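You operate a simulated robot arm through the tools that you are given. There is no shell and no other tool.

You run a simulated robot arm. Do the job below in one go: nothing can be reset, and whatever is moved stays where it is left.

TASK
Once the lamp is green, unhook the check box and switch the tester off.
Fine: plug on the ledge, clip on the park post, probe in the ledge cup; leave the guard open and the counters as they are.

It is judged by the outcome, as a careful person would: the job done as asked, and still so three seconds after it is handed in. It fails if anything else is knocked over, pushed out of place, dropped, spilled or broken.

THE ROBOT
A 7-joint arm with a four-finger gripper, fixed in place. Base frame: the origin is on the floor under the middle of its stand, x ahead of it, y to its left, z up. Lengths are in m, angles in degrees, forces in N, time in s.
With the tool pointing down near the work surface it reaches from about 0.1 to 0.82 m from the base axis. Its first joint turns from -69.0 to 172.0 degrees. Payload 3.67 kg.
Tool frame: the origin (TCP) lies between the finger pads and is the grasp point; the fingertips stand 0.028 m ahead of it; z points along the fingers, y is the line along which they close. The gripper opens to 0.112 m; its body begins 0.073 m behind the TCP.
Orientation is that of the tool frame in the base frame, as a unit quaternion [w, x, y, z]. With the fingers straight down and closing along the base's y, the tool's x points along the base's -x, its y along +y and its z along -z.

THE INTERFACE
- The arm moves only by the tool arm_command. Its argument "targets" is a list of rows, each a list of 7 numbers: the shift along the tool's x, y, z in units of 50 mm (1.0 is 50 mm), then the turn, a rotation vector about the tool's x, y, z in units of 5 degrees (1.0 is 5 degrees), then the gripper command, from -1 (shut) to 1 (fully open), values between in proportion. In form: [[tx, ty, tz, rx, ry, rz, grip], ...]. A call has 1 to 20 rows; each row shifts and turns the commanded pose from where the row before left it, along the tool's axes as they then stand. A call with a number of a shift or a turn outside -1 to 1 is refused whole. Rows are played at 5 a second. More than 0.05 m and 8.6 degrees between two rows, or a gripper value outside its range, and nothing of the call is played. Where a pose cannot be reached the arm comes as near as it can. A force on the tool above 40 N (or 10 N above the force at the start of the call, whichever is more), or a blocked arm, ends the call early, and 0.2 s more pass. The fingers move at their own pace (about 0.1025 m/s each) and stop on an object; they squeeze with about 39 N. The grip force told is the motor's: it shows also when the fingers shut on nothing. Time passes only in rows, and 0.2 s behind the last, so rows that do not move let the fingers close. The reply holds the time, the measured pose of the TCP, the force on the tool along the base axes, the opening and the grip force, in the units named above and with some noise, with the torque about the TCP (base axes, N m) and any sound that the robot's microphone picked up.
- Cameras (640 x 400 px; columns grow to the right, rows downward): "scene" is fixed at [0.0477, -0.4975, 1.3808]; the picture's right is [0.21, -0.98, 0.00], its down [-0.57, -0.12, -0.81] and it looks along [0.80, 0.17, -0.58] (base axes); focal length 345 px, centre (320, 200). "wrist" rides on the gripper at [0.06, -0.018, -0.104] in the tool frame; the picture's right is [0.29, 0.96, 0.00], its down [-0.80, 0.24, -0.55] and it looks along [-0.53, 0.16, 0.83] (tool axes); focal length 234 px, centre (320, 200). There is no depth. A picture from a camera that has moved, and an enlarged one, comes with that camera's place and axes in the base frame and with its lens.
- snapshot(camera): a new picture of that camera. No time passes.
- move_column(by): slides the trunk up (or, below 0, down) by that many m; the arm rides with it, the base frame stays. It gives what a move gives, with no picture.
- enlarge(camera, box): a new picture of the part [left, top, right, bottom] of that camera's present view, enlarged. No time passes.
- finish_job(): hands the job in; it is judged then, once.

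Nothing tells you positions but the pictures and the camera data. Unless the task says otherwise, let go and move clear before handing in.

The tools are called by a JSON object that holds its "name" and its "arguments". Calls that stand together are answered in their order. arm_command: Moves the arm, as the interface text tells. Its arguments: {"type":"object","properties":{"targets":{"type":"array","items":{"type":"array","items":{"type":"number"}}}},"required":["targets"]} The other tools are called the same way: move_column (by) moves the trunk up or down; snapshot (camera) takes a picture; enlarge (camera, box) takes an enlarged picture of a part of a camera's view; finish_job () hands the job in.

At the start:

```text
time: 0.0
eef_pos: [0.7286, 0.0727, 1.0977]
tool_rot: [0.0, 0.001, 1.0, 0.001]
force: [-0.6, -1.1, 0.4]
moment: [0.0, 0.0, -0.01]
finger_gap: 0.1119
gripper_force: 0.2
trunk travel left (down, up): [-0.6, 0.24]
```

scene: 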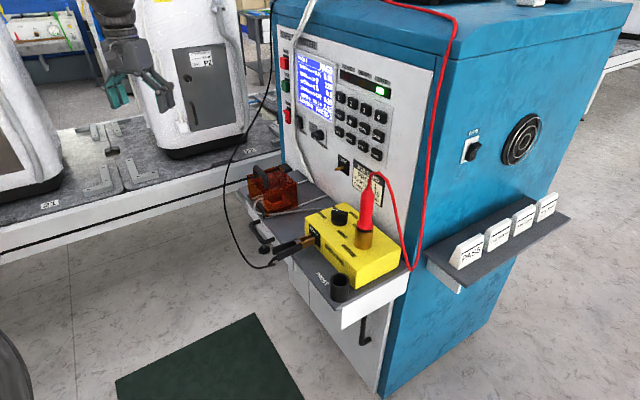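
wrist: 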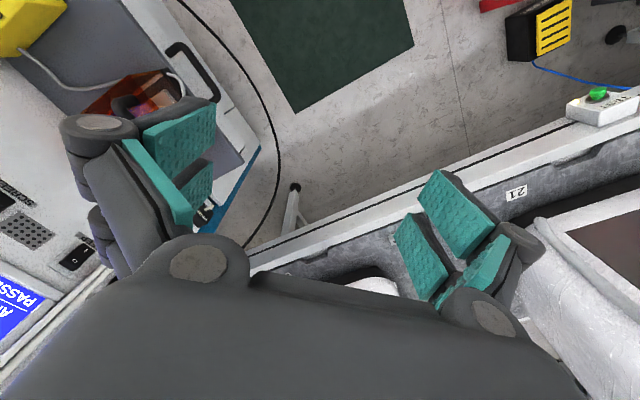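

I see a tester cabinet with a ledge holding a yellow check box, a red probe stuck in it, a black clip on it, a plug, and a lamp that looks green on the panel. I'll look closer before moving anything.

{"name": "enlarge", "arguments": {"camera": "scene", "box": [230, 140, 430, 310]}}

{"name": "enlarge", "arguments": {"camera": "scene", "box": [260, 20, 420, 180]}}

{"name": "enlarge", "arguments": {"camera": "scene", "box": [410, 80, 600, 300]}}

{"name": "snapshot", "arguments": {"camera": "wrist"}}

```text
2.35 times, centred on (330, 225) of scene
camera zoom: at [0.0477, -0.4975, 1.3808], right [0.21, -0.98, 0.0], down [-0.57, -0.12, -0.81], along [0.8, 0.17, -0.58], focal length 811 px, centre (296, 141)
```

zoom: 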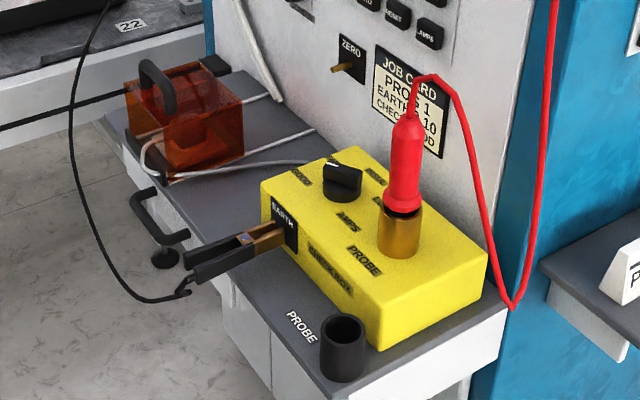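

```text
2.50 times, centred on (340, 100) of scene
camera zoom: at [0.0477, -0.4975, 1.3808], right [0.21, -0.98, 0.0], down [-0.57, -0.12, -0.81], along [0.8, 0.17, -0.58], focal length 862 px, centre (270, 450)
```

zoom: 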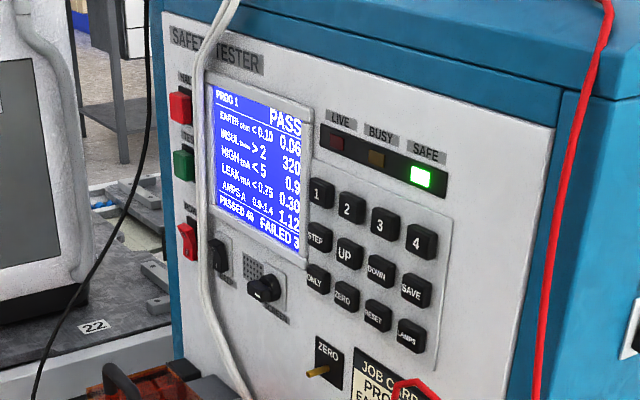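

```text
1.82 times, centred on (505, 190) of scene
camera zoom: at [0.0477, -0.4975, 1.3808], right [0.21, -0.98, 0.0], down [-0.57, -0.12, -0.81], along [0.8, 0.17, -0.58], focal length 627 px, centre (-16, 218)
```

zoom: 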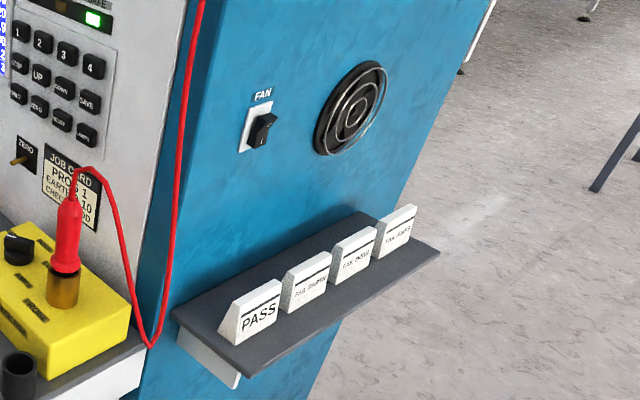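

```text
taken
camera wrist: at [0.6701, 0.053, 1.2011], right [-0.29, 0.96, 0.0], down [0.8, 0.24, 0.55], along [0.53, 0.16, -0.83], focal length 234 px, centre (320, 200)
```

wrist: 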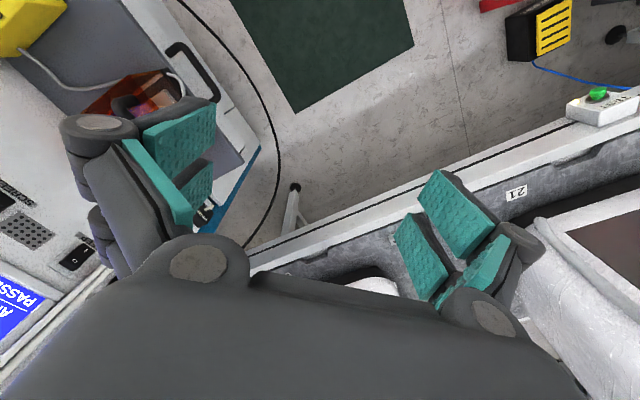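

The SAFE lamp looks lit green. The tester stands turned, and its ledge carries an orange guard, the yellow box and a probe cup. I'll enlarge more details to read labels and find the park post.

{"name": "enlarge", "arguments": {"camera": "wrist", "box": [0, 0, 240, 150]}}

{"name": "enlarge", "arguments": {"camera": "wrist", "box": [0, 150, 240, 330]}}

{"name": "enlarge", "arguments": {"camera": "scene", "box": [265, 30, 345, 110]}}

{"name": "enlarge", "arguments": {"camera": "scene", "box": [265, 90, 345, 170]}}

{"name": "enlarge", "arguments": {"camera": "scene", "box": [235, 150, 325, 220]}}

{"name": "enlarge", "arguments": {"camera": "scene", "box": [240, 210, 340, 300]}}

```text
2.67 times, centred on (120, 75) of wrist
camera zoom: at [0.6701, 0.053, 1.2011], right [-0.29, 0.96, 0.0], down [0.8, 0.24, 0.55], along [0.53, 0.16, -0.83], focal length 624 px, centre (853, 533)
```

zoom: 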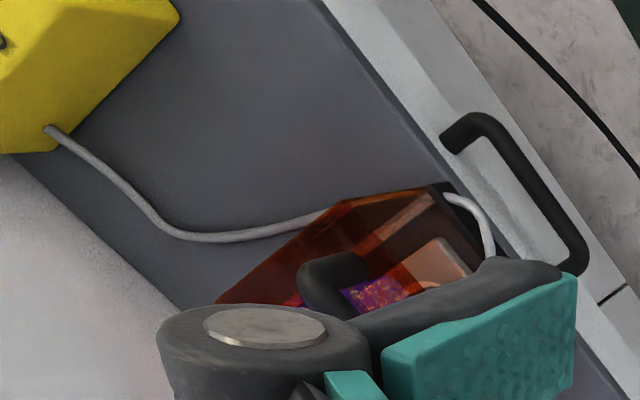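

```text
2.22 times, centred on (120, 240) of wrist
camera zoom: at [0.6701, 0.053, 1.2011], right [-0.29, 0.96, 0.0], down [0.8, 0.24, 0.55], along [0.53, 0.16, -0.83], focal length 520 px, centre (764, 111)
```

zoom: 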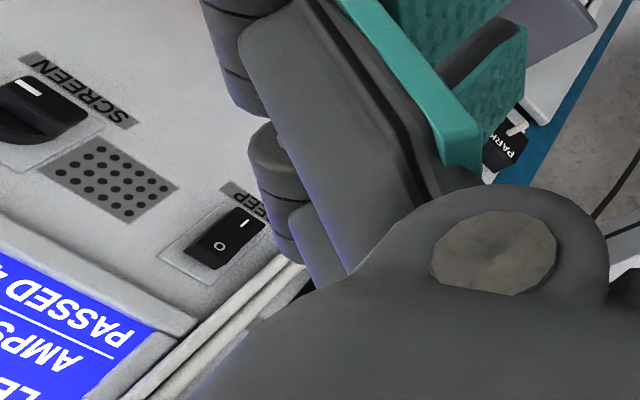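

```text
5.00 times, centred on (305, 70) of scene
camera zoom: at [0.0477, -0.4975, 1.3808], right [0.21, -0.98, 0.0], down [-0.57, -0.12, -0.81], along [0.8, 0.17, -0.58], focal length 1724 px, centre (395, 850)
```

zoom: 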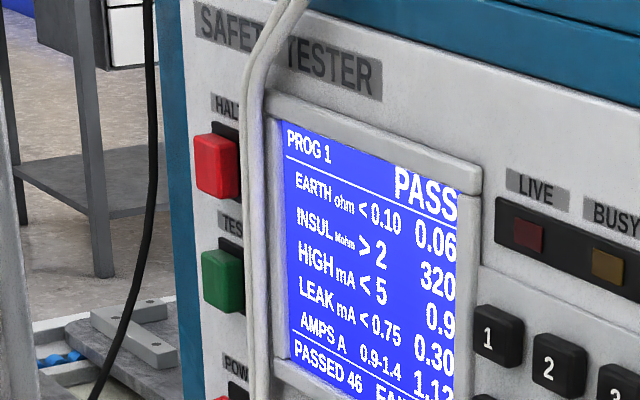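

```text
5.00 times, centred on (305, 130) of scene
camera zoom: at [0.0477, -0.4975, 1.3808], right [0.21, -0.98, 0.0], down [-0.57, -0.12, -0.81], along [0.8, 0.17, -0.58], focal length 1724 px, centre (395, 550)
```

zoom: 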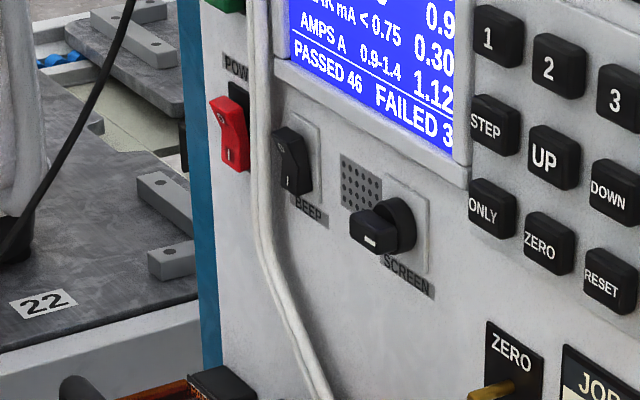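

```text
5.71 times, centred on (280, 185) of scene
camera zoom: at [0.0477, -0.4975, 1.3808], right [0.21, -0.98, 0.0], down [-0.57, -0.12, -0.81], along [0.8, 0.17, -0.58], focal length 1971 px, centre (549, 286)
```

zoom: 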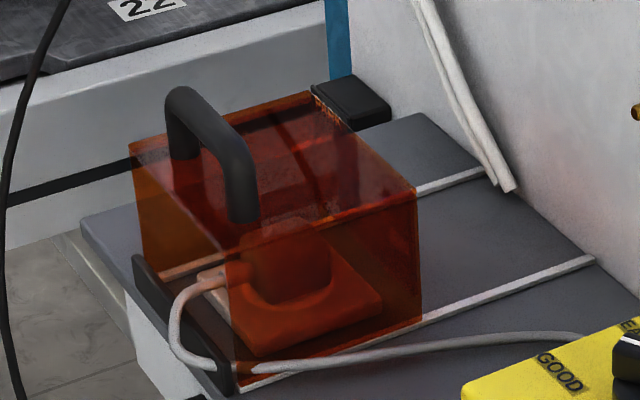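

```text
4.44 times, centred on (290, 255) of scene
camera zoom: at [0.0477, -0.4975, 1.3808], right [0.21, -0.98, 0.0], down [-0.57, -0.12, -0.81], along [0.8, 0.17, -0.58], focal length 1533 px, centre (453, -44)
```

zoom: 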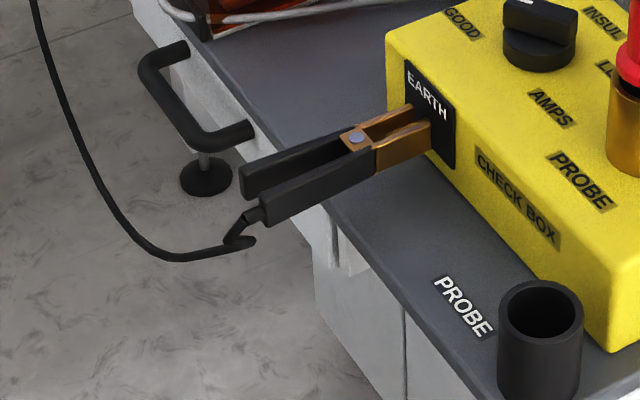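

The layout so far: the panel faces about (-0.69, +0.72), the ledge is around z≈0.76, and there is a PARK label near the tester's left side. I'll turn the gripper about the vertical so the wrist camera looks at the panel.

{"name": "arm_command", "arguments": {"targets": [[0, 0, 0, 0, 0, 0.92, 1], [0, 0, 0, 0, 0, 0.92, 1], [0, 0, 0, 0, 0, 0.92, 1], [0, 0, 0, 0, 0, 0.92, 1], [0, 0, 0, 0, 0, 0.92, 1], [0, 0, 0, 0, 0, 0.92, 1], [0, 0, 0, 0, 0, 0.92, 1], [0, 0, 0, 0, 0, 0.92, 1], [0, 0, 0, 0, 0, 0.92, 1], [0, 0, 0, 0, 0, 0.92, 1]]}}

{"name": "snapshot", "arguments": {"camera": "wrist"}}

{"name": "snapshot", "arguments": {"camera": "scene"}}

```text
time: 2.4
eef_pos: [0.7436, 0.0445, 1.1297]
tool_rot: [-0.014, 0.413, 0.91, 0.044]
force: [-0.1, -1.1, 0.3]
moment: [-0.01, -0.01, 0.05]
finger_gap: 0.112
gripper_force: 0.1
trunk travel left (down, up): [-0.6, 0.24]
stopped in row 10: the arm was blocked; the commanded pose is now the measured one
```

```text
taken
camera wrist: at [0.6893, 0.0663, 1.2339], right [0.53, 0.84, 0.08], down [0.7, -0.49, 0.52], along [0.48, -0.22, -0.85], focal length 234 px, centre (320, 200)
```

wrist: 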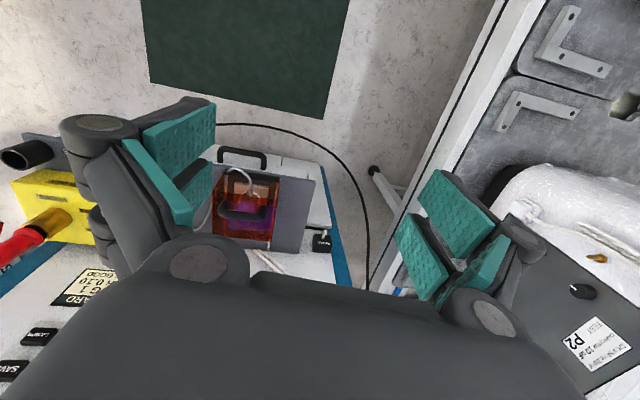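

```text
taken
```

scene: 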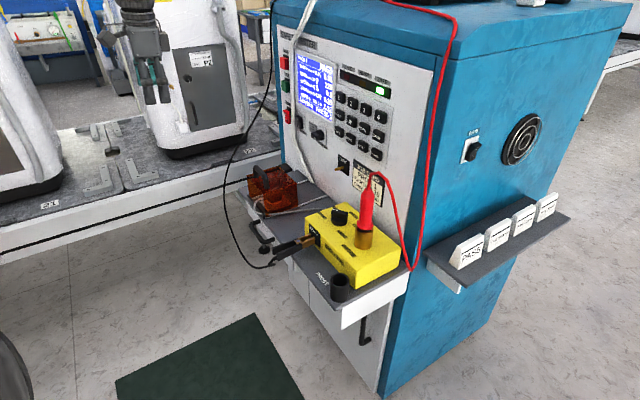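

The last row stopped at a reach limit and tilted the tool slightly. I'll draw the arm back toward the base and straighten the tool, then look again.

{"name": "arm_command", "arguments": {"targets": [[0.16, -0.66, -0.04, 0.16, -0.14, 0, 1], [0.16, -0.66, -0.04, 0.16, -0.14, 0, 1], [0.16, -0.66, -0.04, 0.16, -0.14, 0, 1], [0.16, -0.66, -0.04, 0.16, -0.14, 0, 1], [0.16, -0.66, -0.04, 0.16, -0.14, 0, 1]]}}

{"name": "snapshot", "arguments": {"camera": "wrist"}}

```text
time: 3.6
eef_pos: [0.5899, -0.0358, 1.1302]
tool_rot: [-0.007, 0.413, 0.911, -0.002]
force: [0.4, -0.5, 0.5]
moment: [0.03, -0.02, -0.03]
finger_gap: 0.1118
gripper_force: 0.1
trunk travel left (down, up): [-0.6, 0.24]
```

```text
taken
camera wrist: at [0.5384, -0.004, 1.2347], right [0.53, 0.85, 0.0], down [0.71, -0.44, 0.55], along [0.46, -0.29, -0.84], focal length 234 px, centre (320, 200)
```

wrist: 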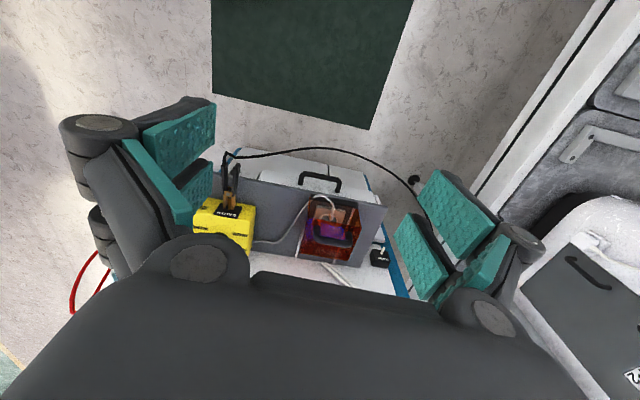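

Now the ledge, guard, plug, clip and PARK post are in view between the fingers. I'll enlarge to triangulate.

{"name": "enlarge", "arguments": {"camera": "wrist", "box": [190, 130, 310, 270]}}

{"name": "enlarge", "arguments": {"camera": "wrist", "box": [280, 160, 440, 300]}}

```text
2.86 times, centred on (250, 200) of wrist
camera zoom: at [0.5384, -0.004, 1.2347], right [0.53, 0.85, 0.0], down [0.71, -0.44, 0.55], along [0.46, -0.29, -0.84], focal length 669 px, centre (520, 200)
```

zoom: 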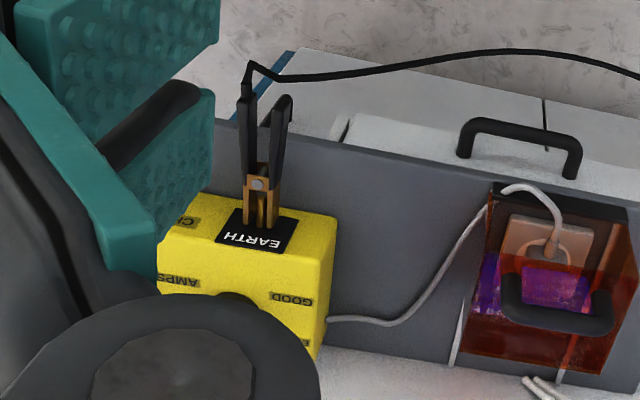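

```text
2.86 times, centred on (360, 230) of wrist
camera zoom: at [0.5384, -0.004, 1.2347], right [0.53, 0.85, 0.0], down [0.71, -0.44, 0.55], along [0.46, -0.29, -0.84], focal length 669 px, centre (206, 114)
```

zoom: 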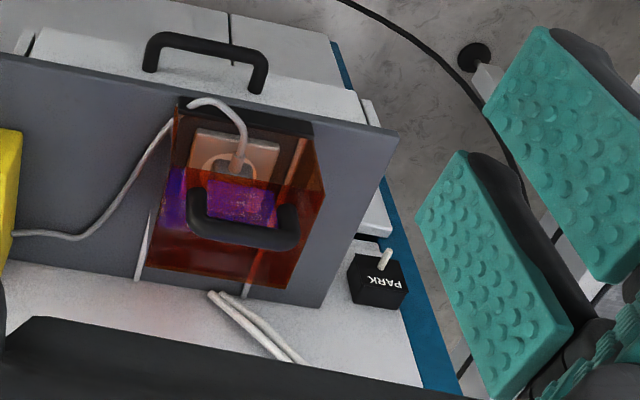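

The guard sits on rails and seems to slide back toward the panel. The EARTH clip sits horizontally on the box front, and the PARK pin is at the lower left of the panel. I'll pitch the tool up toward the panel for a better, upright view and to learn the reach.

{"name": "arm_command", "arguments": {"targets": [[0, 0, 0, 0, -1, 0, 1], [0, 0, 0, 0, -1, 0, 1], [0, 0, 0, 0, -1, 0, 1], [0, 0, 0, 0, -1, 0, 1], [0, 0, 0, 0, -1, 0, 1], [0, 0, 0, 0, -1, 0, 1], [0, 0, 0, 0, -1, 0, 1], [0, 0, 0, 0, -1, 0, 1], [0, 0, 0, 0, -1, 0, 1]]}}

{"name": "snapshot", "arguments": {"camera": "wrist"}}

{"name": "snapshot", "arguments": {"camera": "scene"}}

```text
time: 5.6
eef_pos: [0.5925, -0.0345, 1.127]
tool_rot: [0.332, 0.386, 0.847, -0.15]
force: [-0.2, 0.3, 0.3]
moment: [-0.05, -0.02, -0.02]
finger_gap: 0.112
gripper_force: 0.1
trunk travel left (down, up): [-0.6, 0.24]
```

```text
taken
camera wrist: at [0.5041, 0.0377, 1.1623], right [0.58, 0.79, -0.19], down [0.32, 0.0, 0.95], along [0.75, -0.62, -0.25], focal length 234 px, centre (320, 200)
```

wrist: 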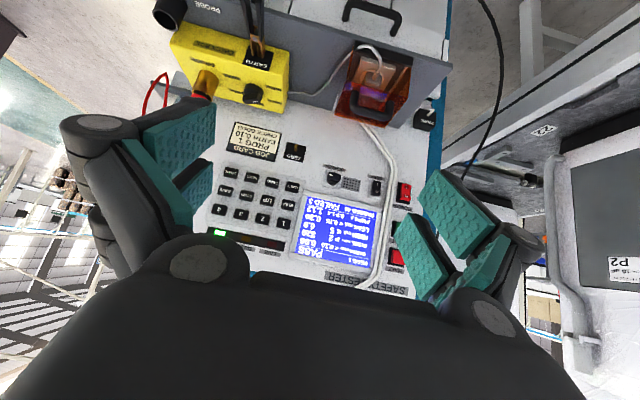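

```text
taken
```

scene: 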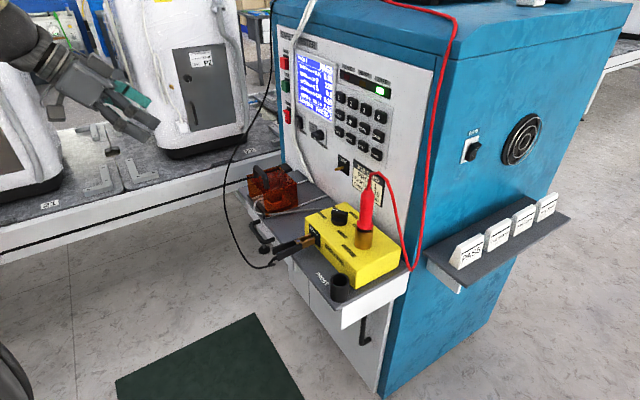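

Everything is in view now (upside down). I'll enlarge the regions for measurement.

{"name": "enlarge", "arguments": {"camera": "wrist", "box": [300, 0, 480, 140]}}

{"name": "enlarge", "arguments": {"camera": "wrist", "box": [130, 0, 310, 130]}}

{"name": "enlarge", "arguments": {"camera": "wrist", "box": [280, 140, 440, 300]}}

```text
2.86 times, centred on (390, 70) of wrist
camera zoom: at [0.5041, 0.0377, 1.1623], right [0.58, 0.79, -0.19], down [0.32, 0.0, 0.95], along [0.75, -0.62, -0.25], focal length 669 px, centre (120, 571)
```

zoom: 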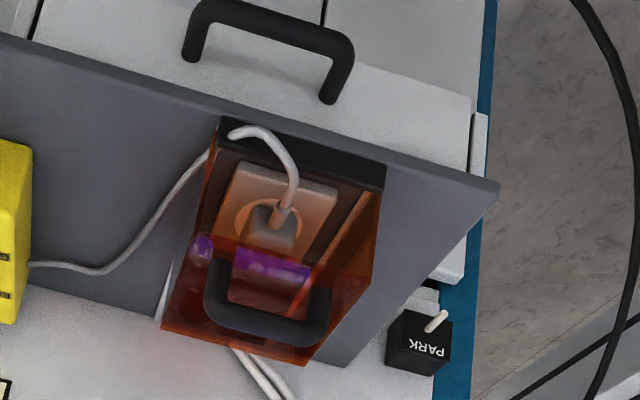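

```text
3.08 times, centred on (220, 65) of wrist
camera zoom: at [0.5041, 0.0377, 1.1623], right [0.58, 0.79, -0.19], down [0.32, 0.0, 0.95], along [0.75, -0.62, -0.25], focal length 720 px, centre (628, 615)
```

zoom: 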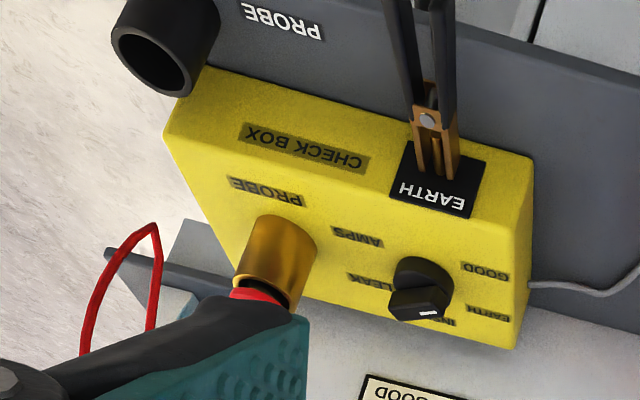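

```text
2.50 times, centred on (360, 220) of wrist
camera zoom: at [0.5041, 0.0377, 1.1623], right [0.58, 0.79, -0.19], down [0.32, 0.0, 0.95], along [0.75, -0.62, -0.25], focal length 585 px, centre (220, 150)
```

zoom: 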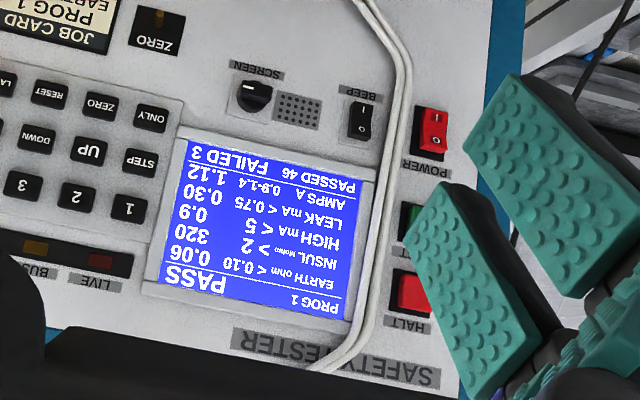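

The POWER rocker has O at the top and I at the bottom, and it is pressed on I. The PARK pin is at about (1.05, -0.10, 0.73), which is far out, so I'll lower the trunk and test reach in free space.

{"name": "move_column", "arguments": {"by": -0.2}}

{"name": "snapshot", "arguments": {"camera": "wrist"}}

{"name": "snapshot", "arguments": {"camera": "scene"}}

```text
time: 7.8
eef_pos: [0.5927, -0.0356, 0.9278]
tool_rot: [0.333, 0.385, 0.847, -0.154]
force: [-0.2, 0.2, 0.0]
moment: [-0.01, 0.04, -0.02]
finger_gap: 0.112
gripper_force: 0.0
trunk travel left (down, up): [-0.4, 0.44]
```

```text
taken
camera wrist: at [0.5037, 0.038, 0.9614], right [0.58, 0.79, -0.2], down [0.32, 0.01, 0.95], along [0.75, -0.62, -0.25], focal length 234 px, centre (320, 200)
```

wrist: 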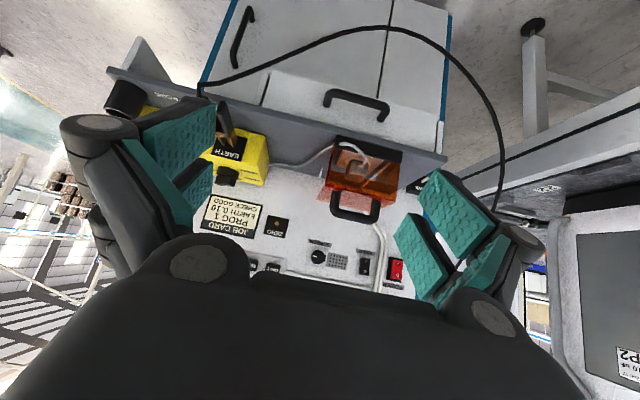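

```text
taken
```

scene: 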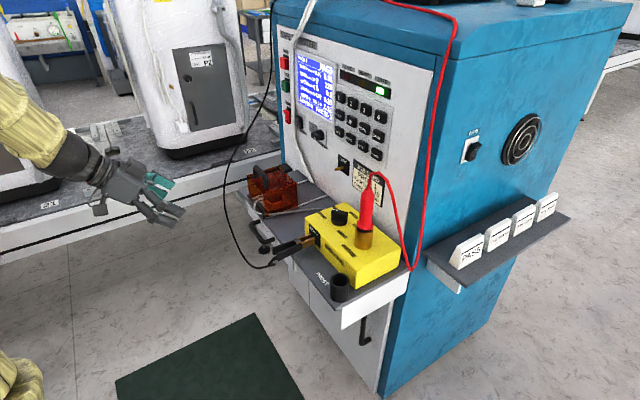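

Good: this gives a vertical baseline for triangulation. I'll enlarge this view for precise measurements.

{"name": "enlarge", "arguments": {"camera": "wrist", "box": [300, 80, 460, 220]}}

{"name": "enlarge", "arguments": {"camera": "wrist", "box": [90, 60, 280, 240]}}

{"name": "enlarge", "arguments": {"camera": "wrist", "box": [290, 200, 430, 300]}}

```text
2.86 times, centred on (380, 150) of wrist
camera zoom: at [0.5037, 0.038, 0.9614], right [0.58, 0.79, -0.2], down [0.32, 0.01, 0.95], along [0.75, -0.62, -0.25], focal length 669 px, centre (149, 343)
```

zoom: 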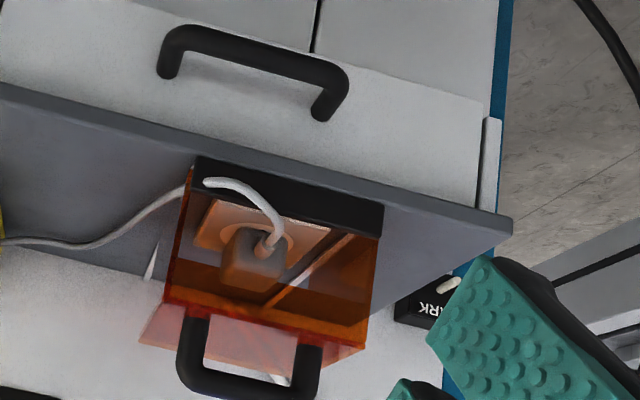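

```text
2.22 times, centred on (185, 150) of wrist
camera zoom: at [0.5037, 0.038, 0.9614], right [0.58, 0.79, -0.2], down [0.32, 0.01, 0.95], along [0.75, -0.62, -0.25], focal length 520 px, centre (620, 311)
```

zoom: 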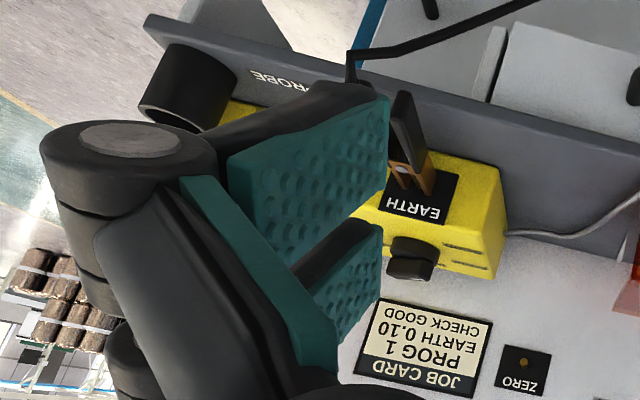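

```text
4.00 times, centred on (360, 250) of wrist
camera zoom: at [0.5037, 0.038, 0.9614], right [0.58, 0.79, -0.2], down [0.32, 0.01, 0.95], along [0.75, -0.62, -0.25], focal length 937 px, centre (160, 0)
```

zoom: 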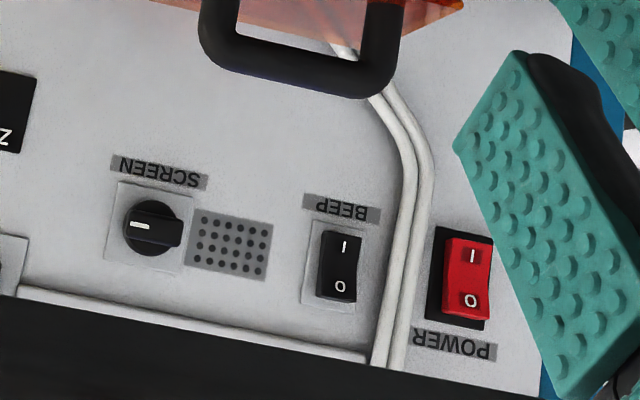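

I now have good positions: guard handle about (0.83,-0.16,0.88), plug about (0.84,-0.17,0.79), clip pivot about (0.655,-0.313,0.805), PARK pin about (1.09,-0.115,0.705), POWER switch about (1.09,-0.165,0.94). The panel normal is about (-0.72,0.69). I'll move above and in front of the guard with the fingers shut.

{"name": "arm_command", "arguments": {"targets": [[-0.7, 0.325, 0.468, 0, 0, 0, -1], [-0.7, 0.325, 0.468, 0, 0, 0, -1], [-0.7, 0.325, 0.468, 0, 0, 0, -1], [-0.6, 0.28, 0.1, 0, 0, 0, -1], [0, 0, 0, 0, 0, 0, -1]]}}

{"name": "snapshot", "arguments": {"camera": "wrist"}}

{"name": "snapshot", "arguments": {"camera": "scene"}}

```text
time: 9.2
eef_pos: [0.7406, -0.1213, 0.9983]
tool_rot: [0.333, 0.407, 0.843, -0.117]
force: [0.1, -0.5, 0.2]
moment: [-0.01, 0.0, -0.01]
finger_gap: 0.0
gripper_force: 35.7
trunk travel left (down, up): [-0.4, 0.44]
stopped in row 5: the arm was blocked; the commanded pose is now the measured one
```

```text
taken
camera wrist: at [0.6514, -0.0493, 1.0349], right [0.6, 0.79, -0.12], down [0.28, -0.07, 0.96], along [0.75, -0.61, -0.27], focal length 234 px, centre (320, 200)
```

wrist: 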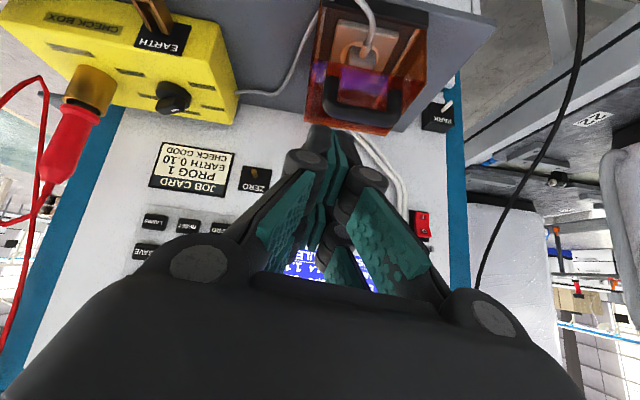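

```text
taken
```

scene: 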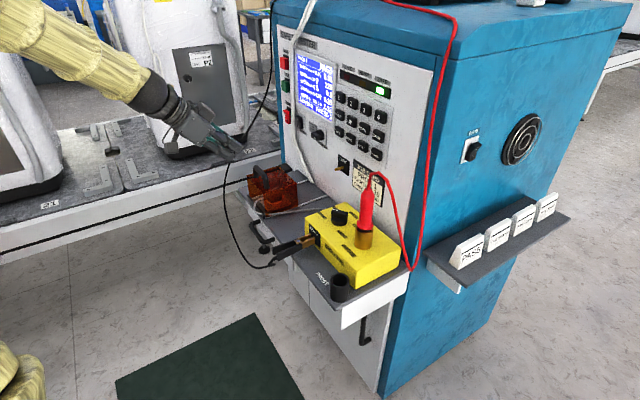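

The arm is at its stretch limit with the shoulder high, so a lower trunk should give more reach. I'll retract along the panel normal, straighten the yaw, then lower the trunk.

{"name": "arm_command", "arguments": {"targets": [[0.6, -0.09, -0.53, -0.07, -0.11, -0.5, -1], [0.6, -0.09, -0.53, -0.07, -0.11, -0.5, -1], [0.6, -0.09, -0.53, -0.07, -0.11, -0.5, -1], [0, 0, 0, 0, 0, 0, -1]]}}

{"name": "move_column", "arguments": {"by": -0.2}}

{"name": "snapshot", "arguments": {"camera": "wrist"}}

{"name": "snapshot", "arguments": {"camera": "scene"}}

```text
time: 10.2
eef_pos: [0.6498, -0.0385, 0.997]
tool_rot: [0.343, 0.345, 0.863, -0.138]
force: [-0.6, 0.1, -0.6]
moment: [0.05, -0.02, -0.03]
finger_gap: 0.0001
gripper_force: 36.0
trunk travel left (down, up): [-0.4, 0.44]
```

```text
time: 12.3
eef_pos: [0.6518, -0.0391, 0.7971]
tool_rot: [0.341, 0.345, 0.863, -0.138]
force: [0.8, 0.2, -0.5]
moment: [0.0, -0.03, 0.03]
finger_gap: 0.0
gripper_force: 35.4
trunk travel left (down, up): [-0.2, 0.64]
```

```text
taken
camera wrist: at [0.5554, 0.0259, 0.831], right [0.51, 0.84, -0.2], down [0.31, 0.03, 0.95], along [0.8, -0.54, -0.24], focal length 234 px, centre (320, 200)
```

wrist: 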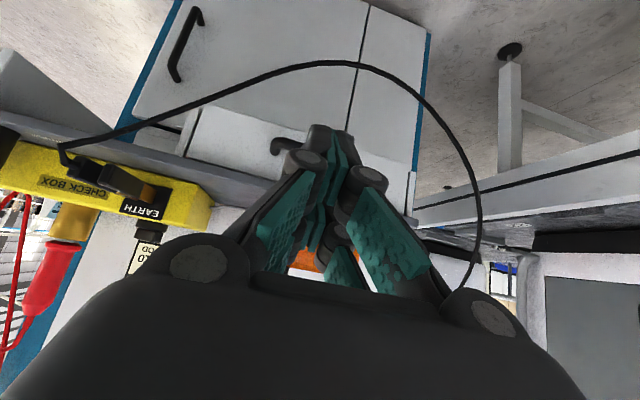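

```text
taken
```

scene: 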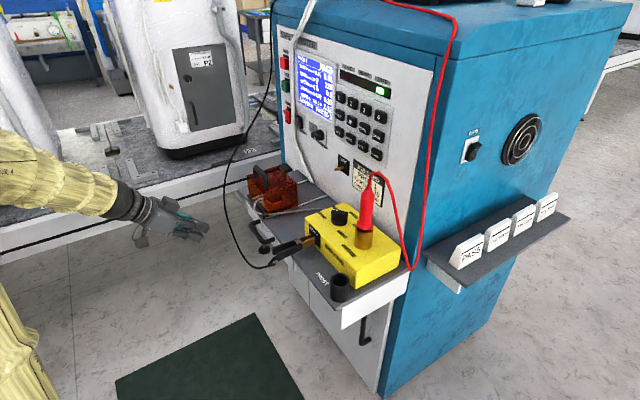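

The orientation is clean now: the tool is pitched about 43° toward the panel with its closing line along the panel. I'll raise the hand, then come to just in front of the guard handle.

{"name": "arm_command", "arguments": {"targets": [[-0.89, 0, -0.95, 0, 0, 0, -1], [-0.89, 0, -0.95, 0, 0, 0, -1], [-0.45, 0.26, 0.5, 0, 0, 0, -1], [-0.45, 0.26, 0.5, 0, 0, 0, -1], [-0.45, 0.26, 0.5, 0, 0, 0, -1], [0, 0, 0, 0, 0, 0, -1]]}}

{"name": "snapshot", "arguments": {"camera": "wrist"}}

{"name": "snapshot", "arguments": {"camera": "scene"}}

```text
refused: row 1 steps farther than a row can; nothing moved
```

```text
taken
camera wrist: at [0.5554, 0.0259, 0.831], right [0.51, 0.84, -0.2], down [0.31, 0.03, 0.95], along [0.8, -0.54, -0.24], focal length 234 px, centre (320, 200)
```

wrist: 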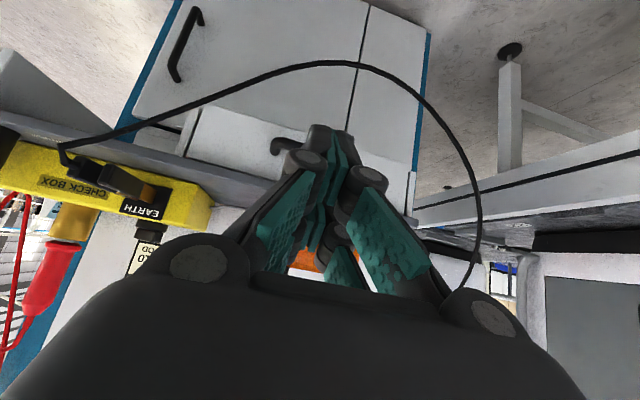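

```text
taken
```

scene: 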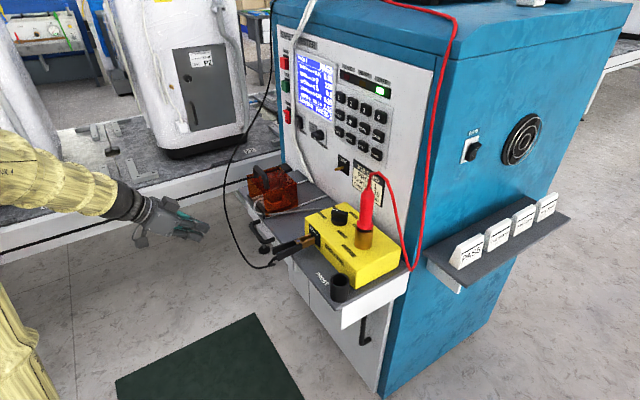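

Each row's total step must stay within 50 mm; I'll split it into smaller rows.

{"name": "arm_command", "arguments": {"targets": [[-0.6, 0, -0.64, 0, 0, 0, -1], [-0.6, 0, -0.64, 0, 0, 0, -1], [-0.6, 0, -0.64, 0, 0, 0, -1], [-0.45, 0.26, 0.5, 0, 0, 0, -1], [-0.45, 0.26, 0.5, 0, 0, 0, -1], [-0.45, 0.26, 0.5, 0, 0, 0, -1], [0, 0, 0, 0, 0, 0, -1]]}}

{"name": "snapshot", "arguments": {"camera": "wrist"}}

{"name": "snapshot", "arguments": {"camera": "scene"}}

```text
time: 13.9
eef_pos: [0.7517, -0.079, 0.9189]
tool_rot: [0.341, 0.345, 0.864, -0.137]
force: [0.2, 0.2, 0.2]
moment: [-0.03, 0.0, 0.0]
finger_gap: 0.0
gripper_force: 35.7
trunk travel left (down, up): [-0.2, 0.64]
```

```text
taken
camera wrist: at [0.6556, -0.0145, 0.952], right [0.51, 0.84, -0.2], down [0.31, 0.04, 0.95], along [0.8, -0.54, -0.24], focal length 234 px, centre (320, 200)
```

wrist: 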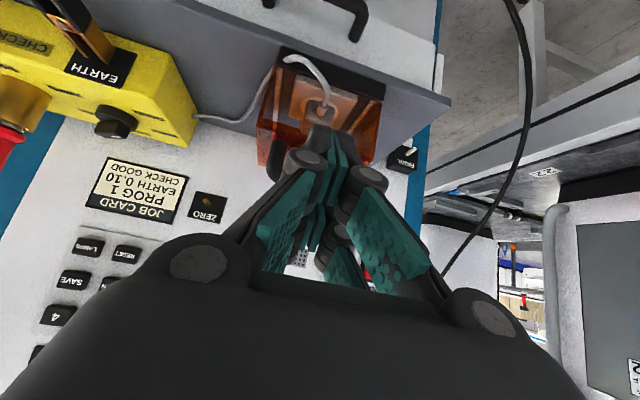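

```text
taken
```

scene: 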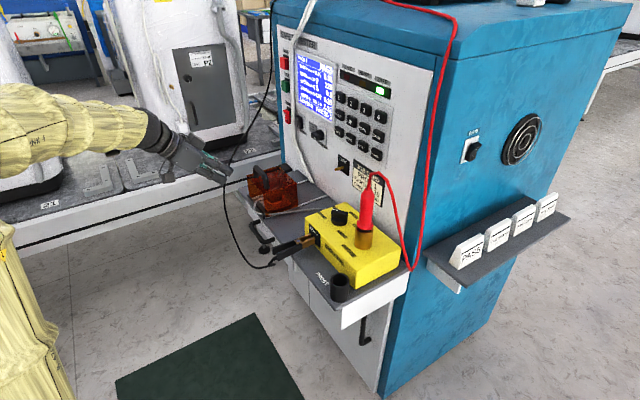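

Now enlarge the guard area to check its front and handle.

{"name": "enlarge", "arguments": {"camera": "wrist", "box": [240, 40, 430, 200]}}

{"name": "enlarge", "arguments": {"camera": "scene", "box": [200, 120, 340, 230]}}

```text
2.50 times, centred on (335, 120) of wrist
camera zoom: at [0.6556, -0.0145, 0.952], right [0.51, 0.84, -0.2], down [0.31, 0.04, 0.95], along [0.8, -0.54, -0.24], focal length 585 px, centre (282, 400)
```

zoom: 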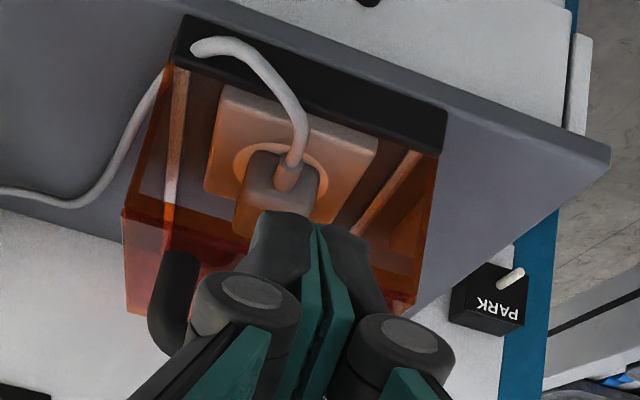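

```text
3.64 times, centred on (270, 175) of scene
camera zoom: at [0.0477, -0.4975, 1.3808], right [0.21, -0.98, 0.0], down [-0.57, -0.12, -0.81], along [0.8, 0.17, -0.58], focal length 1254 px, centre (502, 291)
```

zoom: 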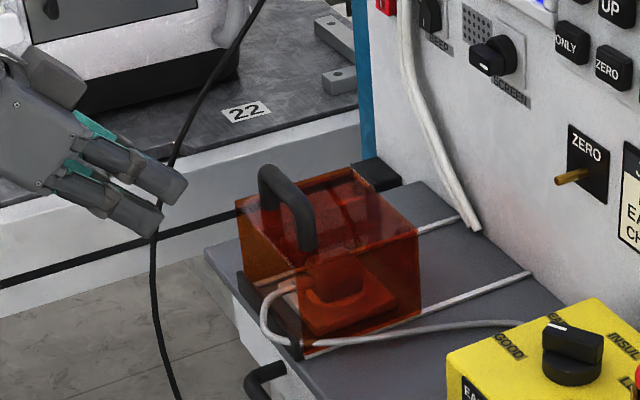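

The guard's opening direction needs care (slide or hinge), so I'll zoom in further on its back edge, front and rails.

{"name": "enlarge", "arguments": {"camera": "scene", "box": [255, 155, 305, 190]}}

{"name": "enlarge", "arguments": {"camera": "scene", "box": [240, 180, 300, 220]}}

{"name": "enlarge", "arguments": {"camera": "wrist", "box": [250, 45, 350, 125]}}

{"name": "enlarge", "arguments": {"camera": "wrist", "box": [330, 90, 430, 170]}}

```text
11.43 times, centred on (280, 172) of scene
camera zoom: at [0.0477, -0.4975, 1.3808], right [0.21, -0.98, 0.0], down [-0.57, -0.12, -0.81], along [0.8, 0.17, -0.58], focal length 3941 px, centre (777, 514)
```

zoom: 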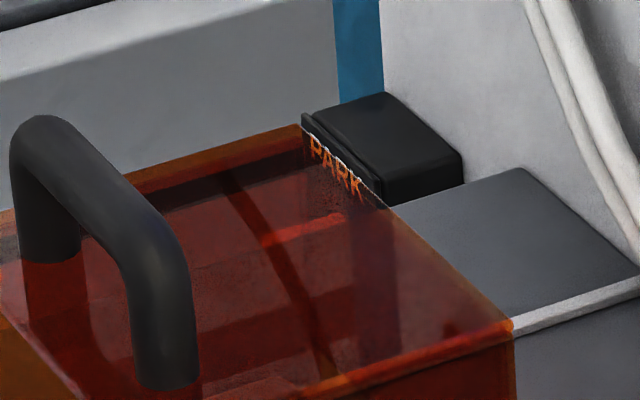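

```text
10.00 times, centred on (270, 200) of scene
camera zoom: at [0.0477, -0.4975, 1.3808], right [0.21, -0.98, 0.0], down [-0.57, -0.12, -0.81], along [0.8, 0.17, -0.58], focal length 3449 px, centre (820, 200)
```

zoom: 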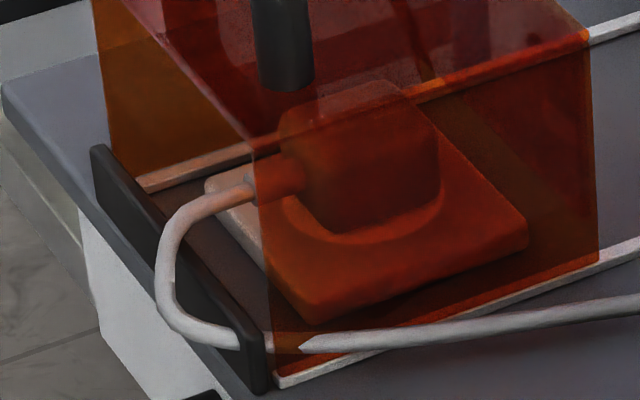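

```text
5.00 times, centred on (300, 85) of wrist
camera zoom: at [0.6556, -0.0145, 0.952], right [0.51, 0.84, -0.2], down [0.31, 0.04, 0.95], along [0.8, -0.54, -0.24], focal length 1171 px, centre (420, 775)
```

zoom: 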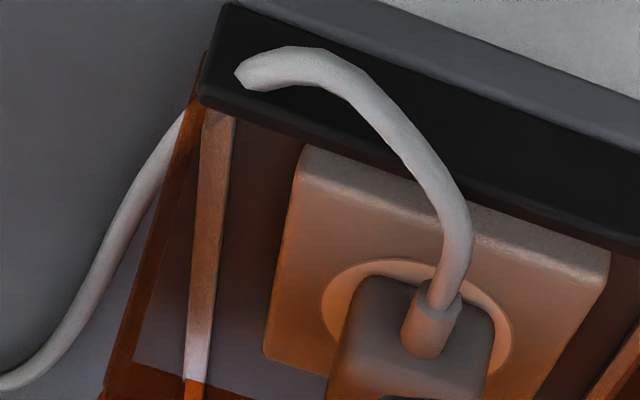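

```text
5.00 times, centred on (380, 130) of wrist
camera zoom: at [0.6556, -0.0145, 0.952], right [0.51, 0.84, -0.2], down [0.31, 0.04, 0.95], along [0.8, -0.54, -0.24], focal length 1171 px, centre (20, 550)
```

zoom: 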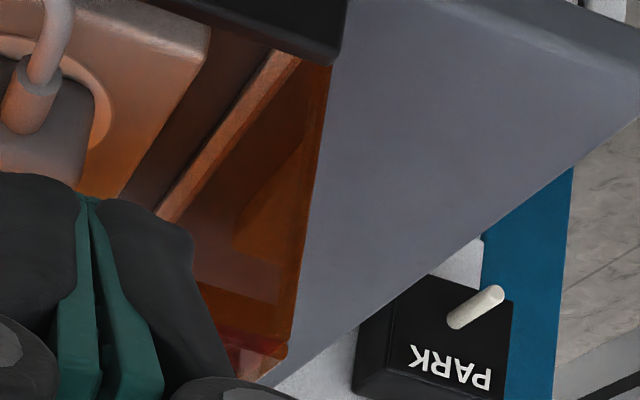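

Now it is clear: the guard's front is open and it rides on two rails, so it slides back toward the panel with the plug passing out of its open front. I'll lower the closed fingers in front of the handle bar and start a gentle push.

{"name": "arm_command", "arguments": {"targets": [[-0.02, 0, 0.58, 0, 0, 0, -1], [-0.02, 0, 0.58, 0, 0, 0, -1], [0, 0, 0, 0, 0, 0, -1]]}}

{"name": "enlarge", "arguments": {"camera": "scene", "box": [200, 120, 340, 230]}}

{"name": "enlarge", "arguments": {"camera": "wrist", "box": [220, 30, 430, 230]}}

```text
time: 14.7
eef_pos: [0.7814, -0.1093, 0.8798]
tool_rot: [0.342, 0.345, 0.863, -0.137]
force: [0.2, 0.2, 0.2]
moment: [0.0, 0.02, -0.01]
finger_gap: 0.0
gripper_force: 35.7
trunk travel left (down, up): [-0.2, 0.64]
```

```text
3.64 times, centred on (270, 175) of scene
camera zoom: at [0.0477, -0.4975, 1.3808], right [0.21, -0.98, 0.0], down [-0.57, -0.12, -0.81], along [0.8, 0.17, -0.58], focal length 1254 px, centre (502, 291)
```

zoom: 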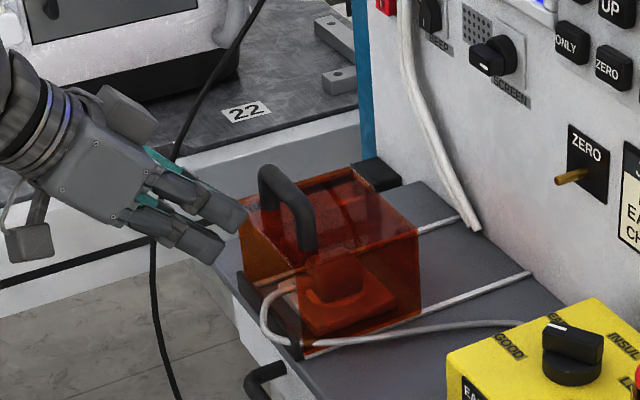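

```text
2.00 times, centred on (325, 130) of wrist
camera zoom: at [0.6858, -0.0441, 0.9123], right [0.51, 0.84, -0.2], down [0.31, 0.04, 0.95], along [0.8, -0.54, -0.24], focal length 468 px, centre (310, 340)
```

zoom: 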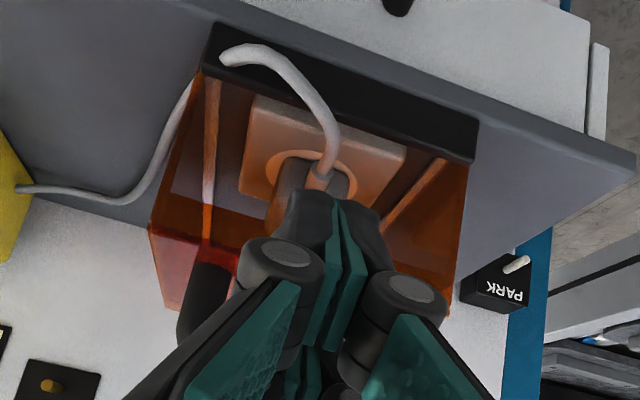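

The fingertips are level with the handle bar and just in front of it. I'll push toward the panel.

{"name": "arm_command", "arguments": {"targets": [[-0.292, 0, 0.273, 0, 0, 0, -1], [-0.292, 0, 0.273, 0, 0, 0, -1], [-0.292, 0, 0.273, 0, 0, 0, -1], [0, 0, 0, 0, 0, 0, -1]]}}

{"name": "enlarge", "arguments": {"camera": "scene", "box": [200, 120, 340, 230]}}

```text
time: 15.7
eef_pos: [0.8213, -0.1593, 0.8962]
tool_rot: [0.343, 0.354, 0.862, -0.119]
force: [-0.3, 1.9, 4.9]
moment: [-0.06, -0.04, 0.02]
finger_gap: 0.0
gripper_force: 35.4
trunk travel left (down, up): [-0.2, 0.64]
```

```text
3.64 times, centred on (270, 175) of scene
camera zoom: at [0.0477, -0.4975, 1.3808], right [0.21, -0.98, 0.0], down [-0.57, -0.12, -0.81], along [0.8, 0.17, -0.58], focal length 1254 px, centre (502, 291)
```

zoom: 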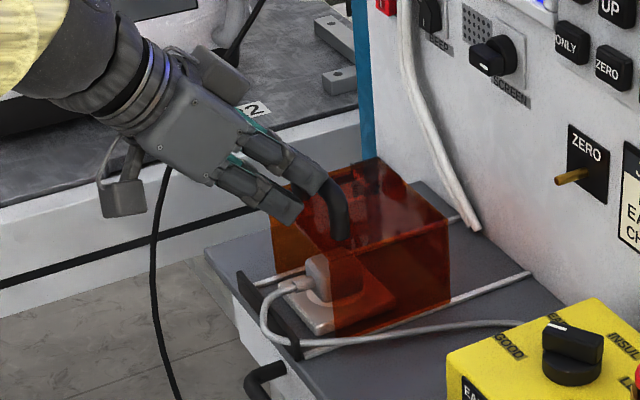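

The guard slid about 4 cm with low force, but the arm is drifting up as it nears some reach limit. I'll check the whole arm posture.

{"name": "snapshot", "arguments": {"camera": "scene"}}

{"name": "snapshot", "arguments": {"camera": "wrist"}}

```text
taken
```

scene: 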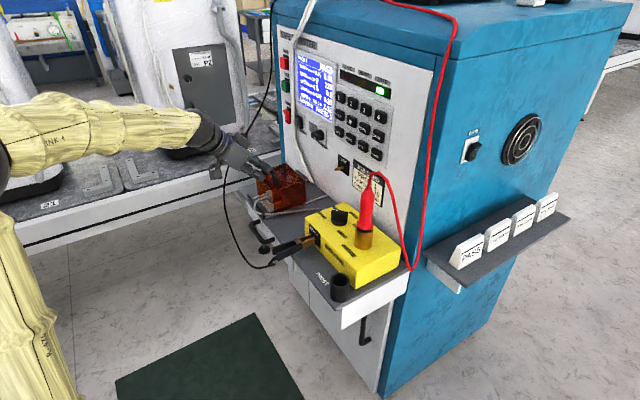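

```text
taken
camera wrist: at [0.7262, -0.0959, 0.93], right [0.51, 0.84, -0.16], down [0.3, 0.0, 0.96], along [0.8, -0.54, -0.25], focal length 234 px, centre (320, 200)
```

wrist: 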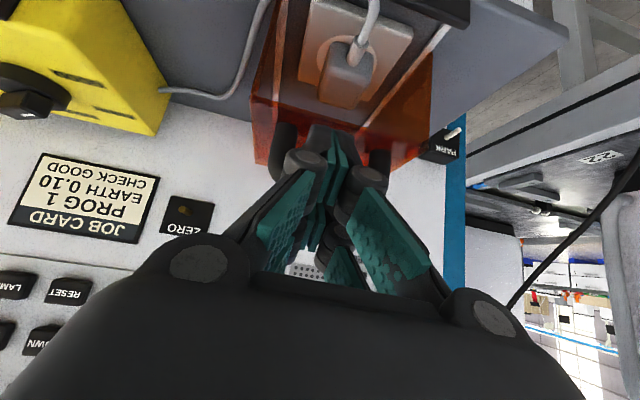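

The limit seems to come from the wrist (the tool is yawed well off the arm's radial line). I'll back off a little and yaw the tool 20° toward radial, keeping the fingers at handle height.

{"name": "arm_command", "arguments": {"targets": [[0.44, 0, -0.41, 0, 0, 0, -1], [0, 0, 0, -0.675, 0.04, -0.74, -1], [0, 0, 0, -0.675, 0.04, -0.74, -1], [0, 0, 0, -0.675, 0.04, -0.74, -1], [0, 0, 0, -0.675, 0.04, -0.74, -1], [0, 0, 0, 0, 0, 0, -1]]}}

{"name": "snapshot", "arguments": {"camera": "scene"}}

{"name": "enlarge", "arguments": {"camera": "scene", "box": [200, 120, 340, 230]}}

```text
time: 17.1
eef_pos: [0.8012, -0.127, 0.8801]
tool_rot: [0.354, 0.187, 0.913, -0.075]
force: [0.5, -0.6, 0.6]
moment: [0.0, 0.02, 0.0]
finger_gap: 0.0002
gripper_force: 35.9
trunk travel left (down, up): [-0.2, 0.64]
```

```text
taken
```

scene: 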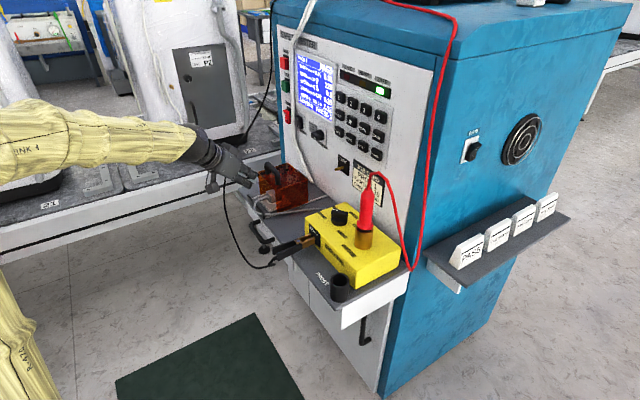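

```text
3.64 times, centred on (270, 175) of scene
camera zoom: at [0.0477, -0.4975, 1.3808], right [0.21, -0.98, 0.0], down [-0.57, -0.12, -0.81], along [0.8, 0.17, -0.58], focal length 1254 px, centre (502, 291)
```

zoom: 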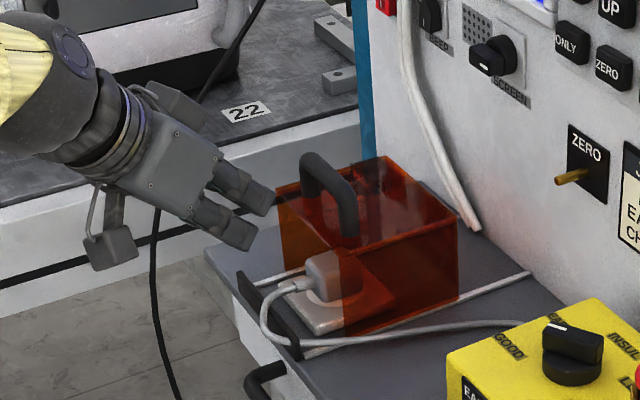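

Tracking is exact again with this yaw. I'll continue pushing along the rails.

{"name": "arm_command", "arguments": {"targets": [[-0.276, -0.139, 0.2534, 0, 0, 0, -1], [-0.276, -0.139, 0.2534, 0, 0, 0, -1], [-0.276, -0.139, 0.2534, 0, 0, 0, -1], [-0.276, -0.139, 0.2534, 0, 0, 0, -1], [0, 0, 0, 0, 0, 0, -1]]}}

{"name": "enlarge", "arguments": {"camera": "scene", "box": [200, 120, 340, 230]}}

```text
time: 18.3
eef_pos: [0.8618, -0.1865, 0.8789]
tool_rot: [0.353, 0.191, 0.913, -0.075]
force: [-0.4, 0.6, -0.2]
moment: [0.0, 0.0, 0.04]
finger_gap: 0.0001
gripper_force: 35.3
trunk travel left (down, up): [-0.2, 0.64]
```

```text
3.64 times, centred on (270, 175) of scene
camera zoom: at [0.0477, -0.4975, 1.3808], right [0.21, -0.98, 0.0], down [-0.57, -0.12, -0.81], along [0.8, 0.17, -0.58], focal length 1254 px, centre (502, 291)
```

zoom: 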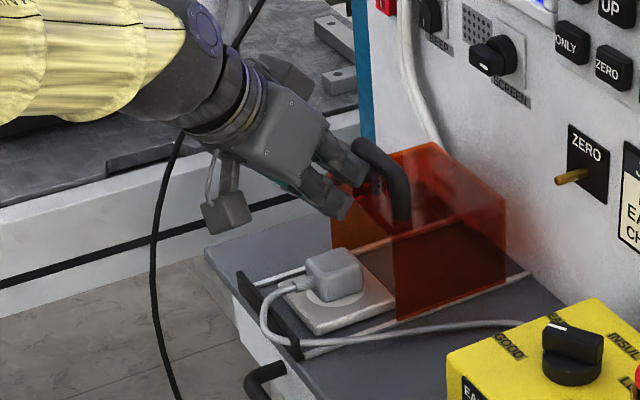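

The guard has slid back and the plug is fully exposed. I'll nudge it slightly further to find its end stop, watching the force.

{"name": "arm_command", "arguments": {"targets": [[-0.138, -0.07, 0.127, 0, 0, 0, -1], [-0.138, -0.07, 0.127, 0, 0, 0, -1], [0, 0, 0, 0, 0, 0, -1]]}}

{"name": "enlarge", "arguments": {"camera": "scene", "box": [200, 120, 340, 230]}}

```text
time: 19.1
eef_pos: [0.8746, -0.1995, 0.8786]
tool_rot: [0.352, 0.19, 0.913, -0.074]
force: [-0.5, 0.0, -0.6]
moment: [-0.04, -0.03, -0.02]
finger_gap: 0.0002
gripper_force: 35.6
trunk travel left (down, up): [-0.2, 0.64]
```

```text
3.64 times, centred on (270, 175) of scene
camera zoom: at [0.0477, -0.4975, 1.3808], right [0.21, -0.98, 0.0], down [-0.57, -0.12, -0.81], along [0.8, 0.17, -0.58], focal length 1254 px, centre (502, 291)
```

zoom: 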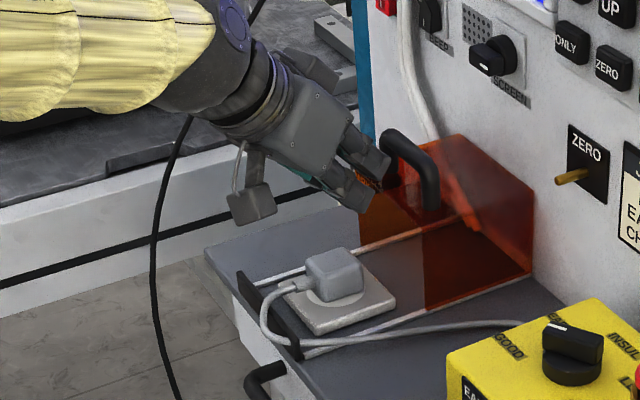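

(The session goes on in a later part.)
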